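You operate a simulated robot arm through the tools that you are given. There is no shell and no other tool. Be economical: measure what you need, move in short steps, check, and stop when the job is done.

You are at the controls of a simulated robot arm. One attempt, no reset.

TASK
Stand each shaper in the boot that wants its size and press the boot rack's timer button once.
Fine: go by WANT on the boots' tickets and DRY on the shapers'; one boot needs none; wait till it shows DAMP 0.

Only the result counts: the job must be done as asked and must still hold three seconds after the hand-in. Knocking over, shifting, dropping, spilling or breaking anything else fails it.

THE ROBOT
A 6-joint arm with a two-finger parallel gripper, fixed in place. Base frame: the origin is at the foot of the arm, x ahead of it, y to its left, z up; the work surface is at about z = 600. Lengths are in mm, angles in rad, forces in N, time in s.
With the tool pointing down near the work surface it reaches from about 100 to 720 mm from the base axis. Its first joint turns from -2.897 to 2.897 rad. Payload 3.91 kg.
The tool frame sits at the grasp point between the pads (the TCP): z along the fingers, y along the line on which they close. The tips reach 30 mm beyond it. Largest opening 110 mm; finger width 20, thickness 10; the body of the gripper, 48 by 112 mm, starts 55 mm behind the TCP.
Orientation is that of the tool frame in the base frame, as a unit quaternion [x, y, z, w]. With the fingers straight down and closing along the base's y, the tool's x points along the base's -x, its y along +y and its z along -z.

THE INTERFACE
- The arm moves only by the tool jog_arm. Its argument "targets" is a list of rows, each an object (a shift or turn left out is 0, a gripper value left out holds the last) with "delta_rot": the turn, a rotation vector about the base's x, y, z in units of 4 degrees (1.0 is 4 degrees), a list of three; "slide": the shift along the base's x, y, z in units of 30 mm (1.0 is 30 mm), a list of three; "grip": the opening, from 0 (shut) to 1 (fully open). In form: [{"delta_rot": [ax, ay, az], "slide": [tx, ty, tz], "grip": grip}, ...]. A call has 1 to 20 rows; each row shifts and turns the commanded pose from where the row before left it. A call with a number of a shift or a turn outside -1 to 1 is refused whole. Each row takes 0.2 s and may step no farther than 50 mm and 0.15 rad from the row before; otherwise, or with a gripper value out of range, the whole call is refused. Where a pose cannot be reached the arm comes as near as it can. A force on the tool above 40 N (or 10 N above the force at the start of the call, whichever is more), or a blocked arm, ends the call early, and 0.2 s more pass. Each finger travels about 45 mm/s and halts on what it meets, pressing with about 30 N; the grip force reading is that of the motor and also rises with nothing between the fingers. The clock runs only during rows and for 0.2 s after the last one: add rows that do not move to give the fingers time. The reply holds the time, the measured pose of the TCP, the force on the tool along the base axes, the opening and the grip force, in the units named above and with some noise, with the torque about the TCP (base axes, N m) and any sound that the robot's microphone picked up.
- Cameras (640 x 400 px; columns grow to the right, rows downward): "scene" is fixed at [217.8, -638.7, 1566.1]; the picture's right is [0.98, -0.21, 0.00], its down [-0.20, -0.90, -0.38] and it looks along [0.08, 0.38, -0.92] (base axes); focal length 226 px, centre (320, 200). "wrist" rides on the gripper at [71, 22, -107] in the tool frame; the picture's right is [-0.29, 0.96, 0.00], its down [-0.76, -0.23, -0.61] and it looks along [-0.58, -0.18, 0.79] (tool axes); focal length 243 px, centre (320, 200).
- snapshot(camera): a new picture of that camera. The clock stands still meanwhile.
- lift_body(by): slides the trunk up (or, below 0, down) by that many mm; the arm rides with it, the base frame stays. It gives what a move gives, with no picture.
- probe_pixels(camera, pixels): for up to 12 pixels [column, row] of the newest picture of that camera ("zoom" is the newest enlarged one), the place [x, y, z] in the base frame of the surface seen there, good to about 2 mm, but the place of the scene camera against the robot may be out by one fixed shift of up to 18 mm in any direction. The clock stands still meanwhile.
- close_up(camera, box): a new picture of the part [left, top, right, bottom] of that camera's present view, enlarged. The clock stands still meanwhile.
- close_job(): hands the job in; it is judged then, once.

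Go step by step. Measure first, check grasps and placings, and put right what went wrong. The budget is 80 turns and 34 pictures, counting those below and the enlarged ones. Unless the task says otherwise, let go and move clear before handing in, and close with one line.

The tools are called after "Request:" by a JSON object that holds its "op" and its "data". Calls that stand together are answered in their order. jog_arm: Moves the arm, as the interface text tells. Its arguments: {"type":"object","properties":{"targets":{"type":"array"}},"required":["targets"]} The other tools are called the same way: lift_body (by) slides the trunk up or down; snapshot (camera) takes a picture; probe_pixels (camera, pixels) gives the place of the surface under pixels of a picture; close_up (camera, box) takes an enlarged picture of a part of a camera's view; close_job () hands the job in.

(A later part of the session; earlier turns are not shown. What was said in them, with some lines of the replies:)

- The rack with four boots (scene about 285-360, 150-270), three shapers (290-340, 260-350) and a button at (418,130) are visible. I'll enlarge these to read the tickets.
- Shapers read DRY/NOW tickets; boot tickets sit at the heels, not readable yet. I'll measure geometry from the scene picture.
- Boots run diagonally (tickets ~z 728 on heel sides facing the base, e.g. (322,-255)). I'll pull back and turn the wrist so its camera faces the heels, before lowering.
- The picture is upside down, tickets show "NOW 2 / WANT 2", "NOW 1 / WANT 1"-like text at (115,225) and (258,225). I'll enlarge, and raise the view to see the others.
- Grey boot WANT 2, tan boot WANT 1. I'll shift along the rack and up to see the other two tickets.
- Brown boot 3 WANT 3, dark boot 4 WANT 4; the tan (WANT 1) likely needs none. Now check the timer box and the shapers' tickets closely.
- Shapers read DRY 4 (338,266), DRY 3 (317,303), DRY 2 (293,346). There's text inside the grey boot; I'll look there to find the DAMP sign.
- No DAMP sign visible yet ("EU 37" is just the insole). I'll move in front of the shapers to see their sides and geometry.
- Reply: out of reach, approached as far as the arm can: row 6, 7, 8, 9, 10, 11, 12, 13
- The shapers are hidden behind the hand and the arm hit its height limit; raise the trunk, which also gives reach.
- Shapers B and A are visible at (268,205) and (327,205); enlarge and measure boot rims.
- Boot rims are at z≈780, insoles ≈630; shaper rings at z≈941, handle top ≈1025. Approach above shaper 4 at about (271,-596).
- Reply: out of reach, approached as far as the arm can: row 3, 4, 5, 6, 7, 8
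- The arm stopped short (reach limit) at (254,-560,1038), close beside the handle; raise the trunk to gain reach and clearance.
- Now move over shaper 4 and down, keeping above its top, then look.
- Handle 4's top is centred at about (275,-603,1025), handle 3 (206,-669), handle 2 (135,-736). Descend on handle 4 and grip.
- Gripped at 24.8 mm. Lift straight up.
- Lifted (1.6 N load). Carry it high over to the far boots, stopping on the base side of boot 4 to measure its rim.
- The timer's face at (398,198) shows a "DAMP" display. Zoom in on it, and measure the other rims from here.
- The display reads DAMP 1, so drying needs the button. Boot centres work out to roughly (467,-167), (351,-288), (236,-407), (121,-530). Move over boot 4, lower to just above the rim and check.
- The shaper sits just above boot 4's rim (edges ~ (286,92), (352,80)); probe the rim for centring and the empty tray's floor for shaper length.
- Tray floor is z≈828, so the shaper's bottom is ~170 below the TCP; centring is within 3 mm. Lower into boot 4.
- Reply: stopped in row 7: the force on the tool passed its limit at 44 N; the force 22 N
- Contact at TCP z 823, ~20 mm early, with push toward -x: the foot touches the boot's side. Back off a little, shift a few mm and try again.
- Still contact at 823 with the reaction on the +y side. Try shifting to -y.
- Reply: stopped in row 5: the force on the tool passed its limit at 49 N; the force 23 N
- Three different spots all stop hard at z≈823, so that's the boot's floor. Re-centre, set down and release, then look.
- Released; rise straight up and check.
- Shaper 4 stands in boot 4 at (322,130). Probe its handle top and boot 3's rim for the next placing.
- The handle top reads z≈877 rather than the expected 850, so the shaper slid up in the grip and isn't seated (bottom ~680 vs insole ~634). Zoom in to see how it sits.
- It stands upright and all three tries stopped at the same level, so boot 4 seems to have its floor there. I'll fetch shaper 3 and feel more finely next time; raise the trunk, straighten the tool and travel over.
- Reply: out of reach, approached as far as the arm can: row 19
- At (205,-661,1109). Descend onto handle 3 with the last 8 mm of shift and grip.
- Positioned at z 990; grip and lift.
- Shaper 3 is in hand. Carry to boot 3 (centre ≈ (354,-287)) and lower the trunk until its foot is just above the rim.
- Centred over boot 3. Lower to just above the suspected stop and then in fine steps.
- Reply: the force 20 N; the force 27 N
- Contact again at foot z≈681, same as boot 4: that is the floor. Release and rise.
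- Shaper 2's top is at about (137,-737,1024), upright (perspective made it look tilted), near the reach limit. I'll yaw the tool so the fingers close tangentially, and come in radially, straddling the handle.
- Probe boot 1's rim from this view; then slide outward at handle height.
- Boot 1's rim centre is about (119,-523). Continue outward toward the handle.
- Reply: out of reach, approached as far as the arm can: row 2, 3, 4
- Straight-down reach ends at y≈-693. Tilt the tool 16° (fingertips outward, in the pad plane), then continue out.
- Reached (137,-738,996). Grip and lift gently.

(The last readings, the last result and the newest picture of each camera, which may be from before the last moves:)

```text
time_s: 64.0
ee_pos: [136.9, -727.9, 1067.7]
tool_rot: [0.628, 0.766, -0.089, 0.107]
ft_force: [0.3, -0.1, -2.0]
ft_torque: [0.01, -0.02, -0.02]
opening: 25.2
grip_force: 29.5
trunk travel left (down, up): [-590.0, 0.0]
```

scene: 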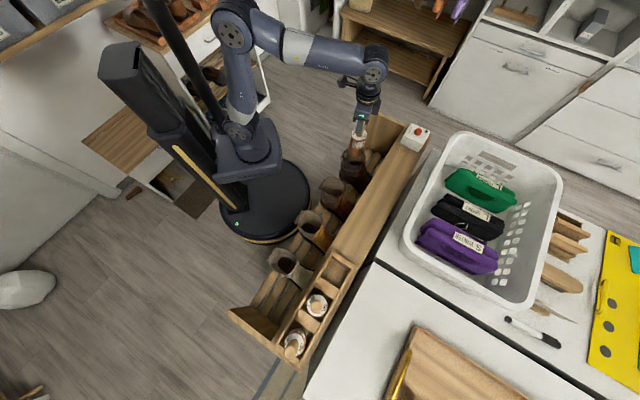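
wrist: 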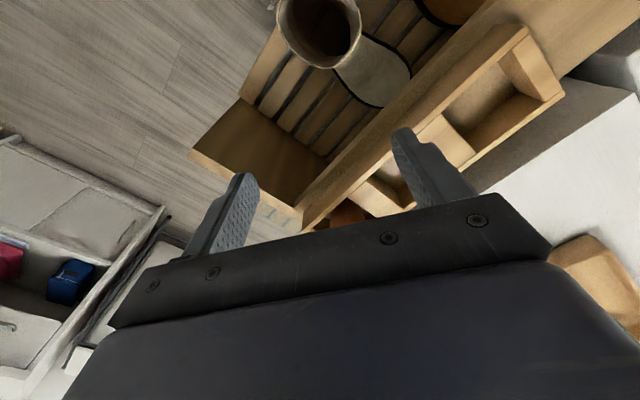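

Shaper 2 is up and clear of the tray. Carry to over boot 1, lower near the rim, and check.

Request:
{"op": "jog_arm", "data": {"targets": [{"slide": [-0.086, 0.97, 0]}, {"slide": [-0.086, 0.97, 0]}, {"slide": [-0.086, 0.97, 0]}, {"slide": [-0.086, 0.97, 0]}, {"slide": [-0.086, 0.97, 0]}, {"slide": [-0.086, 0.97, 0]}, {"slide": [-0.086, 0.97, 0]}]}}

Request:
{"op": "lift_body", "data": {"by": -100}}

Request:
{"op": "snapshot", "data": {"camera": "wrist"}}

```text
time_s: 65.6
ee_pos: [117.3, -520.7, 1068.3]
tool_rot: [0.628, 0.766, -0.09, 0.107]
ft_force: [0.4, -0.8, -1.6]
ft_torque: [0.03, 0.01, 0.0]
opening: 24.7
grip_force: 30.1
trunk travel left (down, up): [-590.0, 0.0]
```

```text
time_s: 66.9
ee_pos: [117.7, -521.2, 968.8]
tool_rot: [0.628, 0.766, -0.089, 0.107]
ft_force: [-0.6, -0.4, -1.6]
ft_torque: [-0.01, -0.03, -0.01]
opening: 25.0
grip_force: 30.4
trunk travel left (down, up): [-490.0, 100.0]
```

```text
5 pictures are left
```

wrist: 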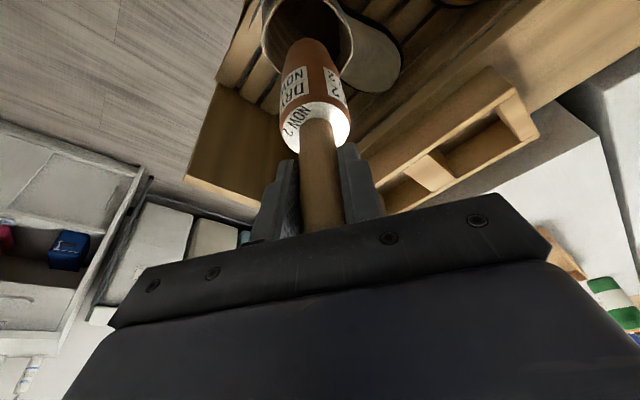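

The shaper appears over boot 1's opening; probe points along its sides to check it's vertical.

Request:
{"op": "probe_pixels", "data": {"camera": "wrist", "pixels": [[284, 108], [290, 60], [346, 108], [334, 60], [312, 105], [310, 45], [310, 60], [320, 180], [318, 135], [263, 20], [352, 30], [335, 72]]}}

```text
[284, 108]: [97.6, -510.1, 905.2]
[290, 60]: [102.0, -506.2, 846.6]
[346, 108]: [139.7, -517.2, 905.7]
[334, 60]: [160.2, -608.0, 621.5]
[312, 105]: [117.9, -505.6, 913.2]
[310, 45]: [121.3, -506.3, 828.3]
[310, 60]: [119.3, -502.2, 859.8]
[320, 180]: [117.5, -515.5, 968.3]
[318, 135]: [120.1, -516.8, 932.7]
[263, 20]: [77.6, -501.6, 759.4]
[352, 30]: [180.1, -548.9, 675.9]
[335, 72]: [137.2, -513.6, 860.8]
```

It's vertical, with its axis ~4 mm beyond the rim's centre; correct +4 mm in y and lower, finely at the end.

Request:
{"op": "jog_arm", "data": {"targets": [{"slide": [0, 0.14, -0.3]}, {"slide": [0, 0, -0.8]}, {"slide": [0, 0, -0.8]}, {"slide": [0, 0, -0.8]}, {"slide": [0, 0, -0.8]}, {}]}}

Request:
{"op": "jog_arm", "data": {"targets": [{"slide": [0, 0, -0.12]}, {"slide": [0, 0, -0.12]}, {"slide": [0, 0, -0.1]}]}}

```text
time_s: 68.3
ee_pos: [116.9, -517.7, 860.6]
tool_rot: [0.628, 0.766, -0.088, 0.106]
ft_force: [-0.4, -0.2, -2.2]
ft_torque: [0.0, 0.0, -0.04]
opening: 24.6
grip_force: 30.3
trunk travel left (down, up): [-490.0, 100.0]
```

```text
time_s: 69.1
ee_pos: [116.7, -518.7, 853.5]
tool_rot: [0.628, 0.766, -0.088, 0.107]
ft_force: [-0.1, -0.4, -1.2]
ft_torque: [0.04, -0.02, 0.0]
opening: 24.9
grip_force: 30.0
trunk travel left (down, up): [-490.0, 100.0]
```

Request:
{"op": "jog_arm", "data": {"targets": [{"slide": [0, 0, -0.1]}, {"slide": [0, 0, -0.1]}]}}

Request:
{"op": "jog_arm", "data": {"targets": [{"slide": [0, 0, -0.1]}]}}

```text
time_s: 69.7
ee_pos: [117.2, -517.9, 849.7]
tool_rot: [0.628, 0.765, -0.09, 0.108]
ft_force: [0.2, 3.9, 12.8]
ft_torque: [0.5, -0.12, 0.01]
opening: 24.9
grip_force: 29.8
trunk travel left (down, up): [-490.0, 100.0]
```

```text
time_s: 70.1
ee_pos: [117.4, -519.0, 848.0]
tool_rot: [0.628, 0.765, -0.091, 0.111]
ft_force: [0.3, 1.8, 26.1]
ft_torque: [-0.29, -0.06, -0.14]
opening: 25.4
grip_force: 30.2
trunk travel left (down, up): [-490.0, 100.0]
```

Floor felt at the same depth. Ease off, release, and retreat along the tool axis.

Request:
{"op": "jog_arm", "data": {"targets": [{"slide": [0, 0, 0.1]}, {"grip": 0.15}, {"grip": 0.3}, {"grip": 0.5}, {"grip": 0.5}, {"grip": 0.5}, {"slide": [-0.03, 0.13, 0.48]}, {"slide": [-0.05, 0.26, 0.95]}, {"slide": [-0.05, 0.26, 0.95]}, {"slide": [-0.05, 0.26, 0.95]}, {"slide": [-0.05, 0.26, 0.95]}]}}

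Request:
{"op": "lift_body", "data": {"by": 100}}

Request:
{"op": "snapshot", "data": {"camera": "scene"}}

```text
time_s: 72.5
ee_pos: [111.1, -484.9, 977.0]
tool_rot: [0.628, 0.766, -0.089, 0.107]
ft_force: [-0.8, -0.4, -0.8]
ft_torque: [-0.02, 0.01, -0.01]
opening: 55.0
grip_force: 0.0
trunk travel left (down, up): [-490.0, 100.0]
```

```text
time_s: 73.8
ee_pos: [110.8, -485.3, 1075.1]
tool_rot: [0.629, 0.765, -0.088, 0.107]
ft_force: [-0.3, -0.7, 0.3]
ft_torque: [-0.04, -0.04, 0.0]
opening: 54.8
grip_force: 0.1
trunk travel left (down, up): [-590.0, 0.0]
```

```text
4 pictures are left
```

scene: 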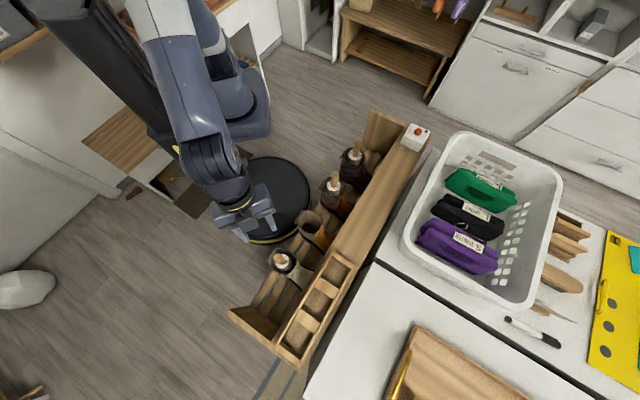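

All three shapers stand in their boots, tan boot empty. Now swing to the timer, keeping the tilt outward, with fingers closed.

Request:
{"op": "jog_arm", "data": {"targets": [{"slide": [0.8, 0.54, 0], "delta_rot": [0, 0, 0.795], "grip": 0}, {"slide": [0.8, 0.54, 0], "delta_rot": [0, 0, 0.795]}, {"slide": [0.8, 0.54, 0], "delta_rot": [0, 0, 0.795]}, {"slide": [0.8, 0.54, 0], "delta_rot": [0, 0, 0.795]}, {"slide": [0.8, 0.54, 0], "delta_rot": [0, 0, 0.795]}, {"slide": [0.8, 0.54, 0], "delta_rot": [0, 0, 0.795]}, {"slide": [0.8, 0.54, 0], "delta_rot": [0, 0, 0.795]}, {"slide": [0.8, 0.54, 0], "delta_rot": [0, 0, 0.795]}, {"slide": [0.8, 0.54, 0], "delta_rot": [0, 0, 0.795]}, {"slide": [0.8, 0.54, 0], "delta_rot": [0, 0, 0.795]}, {"slide": [0.8, 0.54, 0], "delta_rot": [0, 0, 0.795]}, {"slide": [0.8, 0.54, 0], "delta_rot": [0, 0, 0.795]}, {"slide": [0.8, 0.54, 0], "delta_rot": [0, 0, 0.795]}, {"slide": [0.8, 0.54, 0], "delta_rot": [0, 0, 0.795]}, {"slide": [0.8, 0.54, 0], "delta_rot": [0, 0, 0.795]}, {"slide": [0.8, 0.54, 0], "delta_rot": [0, 0, 0.795]}, {"slide": [0.8, 0.54, 0], "delta_rot": [0, 0, 0.795]}, {"slide": [0.8, 0.54, 0], "delta_rot": [0, 0, 0.795]}, {"slide": [0.8, 0.54, 0], "delta_rot": [0, 0, 0.795]}, {"slide": [0.8, 0.54, 0], "delta_rot": [0, 0, 0.795]}]}}

Request:
{"op": "snapshot", "data": {"camera": "wrist"}}

```text
time_s: 78.0
ee_pos: [592.8, -162.9, 1075.4]
tool_rot: [0.13, 0.982, -0.019, 0.138]
ft_force: [1.0, 0.3, 0.8]
ft_torque: [-0.02, 0.03, -0.02]
opening: 0.1
grip_force: 29.8
trunk travel left (down, up): [-590.0, 0.0]
```

```text
3 pictures are left
```

wrist: 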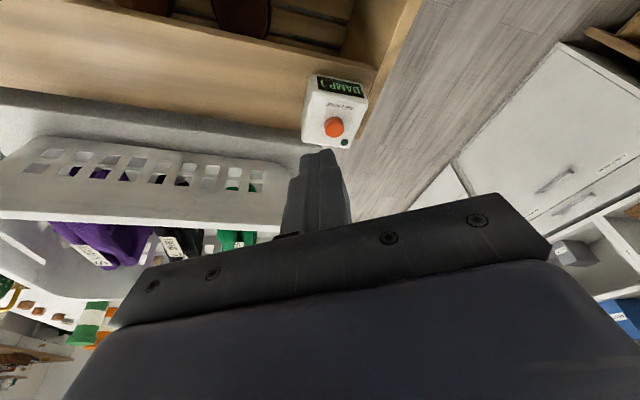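

Request:
{"op": "probe_pixels", "data": {"camera": "wrist", "pixels": [[334, 128], [327, 128], [341, 128], [334, 122], [334, 134], [318, 130], [350, 110], [335, 90]]}}

```text
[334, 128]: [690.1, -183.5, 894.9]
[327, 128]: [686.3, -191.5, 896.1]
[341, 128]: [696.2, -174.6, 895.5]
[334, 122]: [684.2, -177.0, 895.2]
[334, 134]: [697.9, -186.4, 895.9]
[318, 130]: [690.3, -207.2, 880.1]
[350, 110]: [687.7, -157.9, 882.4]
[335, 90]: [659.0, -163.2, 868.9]
```

Button centre is (691,-184,895.5). Move above it to z≈960.

Request:
{"op": "jog_arm", "data": {"targets": [{"slide": [0.653, -0.14, -0.5]}, {"slide": [0.653, -0.14, -0.7]}, {"slide": [0.653, -0.14, -0.8]}, {"slide": [0.653, -0.14, -0.9]}, {"slide": [0.653, -0.14, -0.9]}, {}]}}

```text
time_s: 79.4
ee_pos: [688.9, -185.0, 959.4]
tool_rot: [0.131, 0.982, -0.019, 0.138]
ft_force: [0.3, 0.8, -0.1]
ft_torque: [-0.01, 0.01, -0.02]
opening: 0.0
grip_force: 29.5
trunk travel left (down, up): [-590.0, 0.0]
```

Lower to near contact, then press in small steps until it clicks.

Request:
{"op": "jog_arm", "data": {"targets": [{"slide": [0.04, 0, -0.5]}, {"slide": [0, 0, -0.4]}, {}]}}

Request:
{"op": "jog_arm", "data": {"targets": [{"slide": [0, 0, -0.08]}, {"slide": [0, 0, -0.08]}, {"slide": [0, 0, -0.08]}]}}

```text
time_s: 80.2
ee_pos: [689.6, -184.5, 932.8]
tool_rot: [0.131, 0.982, -0.019, 0.138]
ft_force: [0.5, 0.5, -0.4]
ft_torque: [0.03, 0.03, 0.01]
opening: 0.0
grip_force: 29.9
trunk travel left (down, up): [-590.0, 0.0]
```

```text
time_s: 81.0
ee_pos: [691.0, -183.5, 927.7]
tool_rot: [0.13, 0.982, -0.019, 0.138]
ft_force: [-1.4, -0.8, 0.4]
ft_torque: [0.03, -0.01, -0.01]
opening: 0.0
grip_force: 30.2
trunk travel left (down, up): [-590.0, 0.0]
```

Request:
{"op": "jog_arm", "data": {"targets": [{"slide": [0, 0, -0.08]}, {"slide": [0, 0, -0.08]}]}}

```text
time_s: 81.6
ee_pos: [690.1, -182.6, 923.1]
tool_rot: [0.129, 0.982, -0.02, 0.139]
ft_force: [1.8, 0.2, 2.7]
ft_torque: [-0.01, -0.01, -0.02]
opening: 0.1
grip_force: 29.8
trunk travel left (down, up): [-590.0, 0.0]
```

Contact begun (2.7 N). Keep pressing.

Request:
{"op": "jog_arm", "data": {"targets": [{"slide": [0, 0, -0.08]}, {"slide": [0, 0, -0.08]}]}}

```text
time_s: 82.2
ee_pos: [689.4, -181.7, 919.4]
tool_rot: [0.13, 0.981, -0.02, 0.141]
ft_force: [2.6, -1.3, 12.6]
ft_torque: [-0.07, -0.11, 0.0]
opening: 0.0
grip_force: 30.2
trunk travel left (down, up): [-590.0, 0.0]
```

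12.6 N, no click reported yet; a little further.

Request:
{"op": "jog_arm", "data": {"targets": [{"slide": [0, 0, -0.06]}]}}

```text
time_s: 82.6
ee_pos: [690.4, -182.9, 919.1]
tool_rot: [0.13, 0.981, -0.02, 0.142]
ft_force: [7.1, -1.1, 19.3]
ft_torque: [-0.06, -0.2, -0.03]
opening: 0.3
grip_force: 30.0
trunk travel left (down, up): [-590.0, 0.0]
```

It seems bottomed out (19 N, no travel). Release by rising and check the display.

Request:
{"op": "jog_arm", "data": {"targets": [{"slide": [0, 0, 0.3]}, {"slide": [0, 0, 0.7]}, {"slide": [-0.4, 0.1, 0.8]}, {"slide": [-0.7, 0.15, 0.8]}, {"slide": [-0.7, 0.15, 0.8]}]}}

Request:
{"op": "close_up", "data": {"camera": "wrist", "box": [270, 40, 430, 160]}}

```text
time_s: 83.8
ee_pos: [632.1, -170.3, 1021.4]
tool_rot: [0.131, 0.982, -0.02, 0.138]
ft_force: [0.0, -0.2, -0.6]
ft_torque: [0.0, -0.01, 0.06]
opening: 0.0
grip_force: 30.0
trunk travel left (down, up): [-590.0, 0.0]
```

```text
3.33 times, centred on (350, 100) of wrist
```

zoom: 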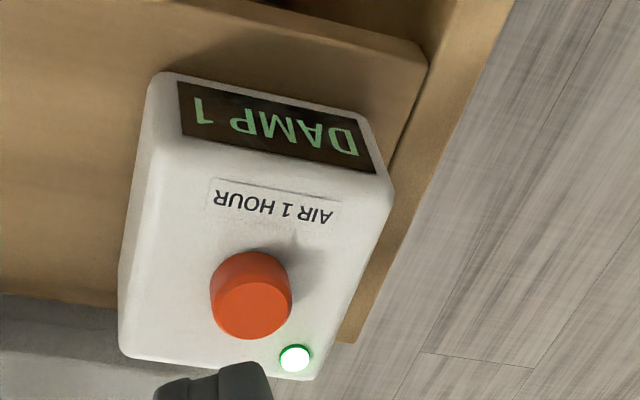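

The lamp is lit: the press took. The display still says DAMP 1, so I wait clear of everything.

Request:
{"op": "jog_arm", "data": {"targets": [{}, {}, {}, {}, {}, {}, {}, {}, {}, {}, {}, {}, {}, {}, {}, {}, {}, {}, {}, {}]}}

Request:
{"op": "jog_arm", "data": {"targets": [{}, {}, {}, {}, {}, {}, {}, {}, {}, {}, {}, {}, {}, {}, {}, {}, {}, {}, {}, {}]}}

Request:
{"op": "jog_arm", "data": {"targets": [{}, {}, {}, {}, {}, {}, {}, {}, {}, {}, {}, {}, {}, {}, {}, {}, {}, {}, {}, {}]}}

Request:
{"op": "jog_arm", "data": {"targets": [{}, {}, {}, {}, {}, {}, {}, {}, {}, {}, {}, {}, {}, {}, {}, {}, {}, {}, {}, {}]}}

Request:
{"op": "jog_arm", "data": {"targets": [{}, {}, {}, {}, {}, {}, {}, {}, {}, {}, {}, {}, {}, {}, {}, {}, {}, {}, {}, {}]}}

Request:
{"op": "jog_arm", "data": {"targets": [{}, {}, {}, {}, {}, {}, {}, {}, {}, {}, {}, {}, {}, {}, {}, {}, {}, {}, {}, {}]}}

```text
time_s: 88.0
ee_pos: [632.6, -171.6, 1021.0]
tool_rot: [0.13, 0.982, -0.019, 0.139]
ft_force: [0.6, -0.2, -0.1]
ft_torque: [0.0, 0.0, -0.02]
opening: 0.0
grip_force: 29.8
trunk travel left (down, up): [-590.0, 0.0]
```

```text
time_s: 92.2
ee_pos: [632.9, -171.6, 1020.8]
tool_rot: [0.131, 0.982, -0.02, 0.138]
ft_force: [0.0, 0.4, 0.1]
ft_torque: [0.03, -0.01, 0.0]
opening: 0.0
grip_force: 29.6
trunk travel left (down, up): [-590.0, 0.0]
```

```text
time_s: 96.4
ee_pos: [633.1, -170.6, 1020.2]
tool_rot: [0.131, 0.982, -0.02, 0.138]
ft_force: [0.3, 0.2, -0.3]
ft_torque: [0.0, 0.0, -0.02]
opening: 0.3
grip_force: 30.1
trunk travel left (down, up): [-590.0, 0.0]
```

```text
time_s: 100.6
ee_pos: [632.7, -170.6, 1022.7]
tool_rot: [0.129, 0.982, -0.019, 0.138]
ft_force: [0.0, -0.5, 0.5]
ft_torque: [0.01, 0.01, 0.0]
opening: 0.0
grip_force: 30.0
trunk travel left (down, up): [-590.0, 0.0]
```

```text
time_s: 104.8
ee_pos: [633.4, -172.2, 1020.4]
tool_rot: [0.13, 0.982, -0.019, 0.138]
ft_force: [0.1, -0.4, 0.3]
ft_torque: [-0.01, -0.03, 0.02]
opening: 0.2
grip_force: 29.6
trunk travel left (down, up): [-590.0, 0.0]
```

```text
time_s: 109.0
ee_pos: [633.3, -170.4, 1021.6]
tool_rot: [0.13, 0.982, -0.018, 0.138]
ft_force: [0.2, -0.9, 0.3]
ft_torque: [0.01, 0.0, -0.05]
opening: 0.0
grip_force: 30.6
trunk travel left (down, up): [-590.0, 0.0]
```

About 25 s have passed; look at the display again.

Request:
{"op": "close_up", "data": {"camera": "wrist", "box": [180, 0, 430, 160]}}

```text
2.50 times, centred on (305, 80) of wrist
```

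zoom: 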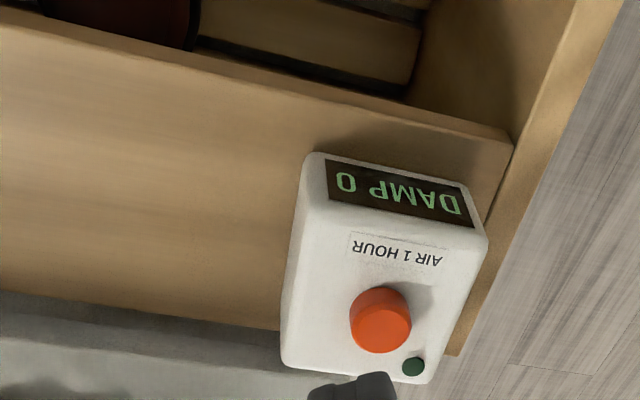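

DAMP 0 is shown and the lamp is off. Last check of the three shapers with the final picture.

Request:
{"op": "close_up", "data": {"camera": "scene", "box": [250, 130, 400, 290]}}

```text
2.50 times, centred on (325, 210) of scene
```

zoom: 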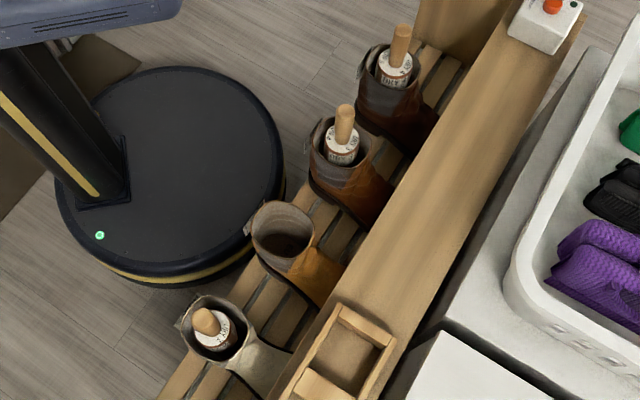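

All three shapers stand upright in their matching boots, the tan boot is empty, and the arm is clear. Handing in.

Request:
{"op": "close_job", "data": {}}

```text
The job is handed in.
```

The job is handed in: shapers 4, 3 and 2 stand in the boots marked WANT 4, 3 and 2, the WANT 1 boot is empty, and after one button press the timer shows DAMP 0. The shapers stopped about 45 mm above the insoles I could see, at the same depth in all three boots. I took that as each boot's floor and left them standing upright there.
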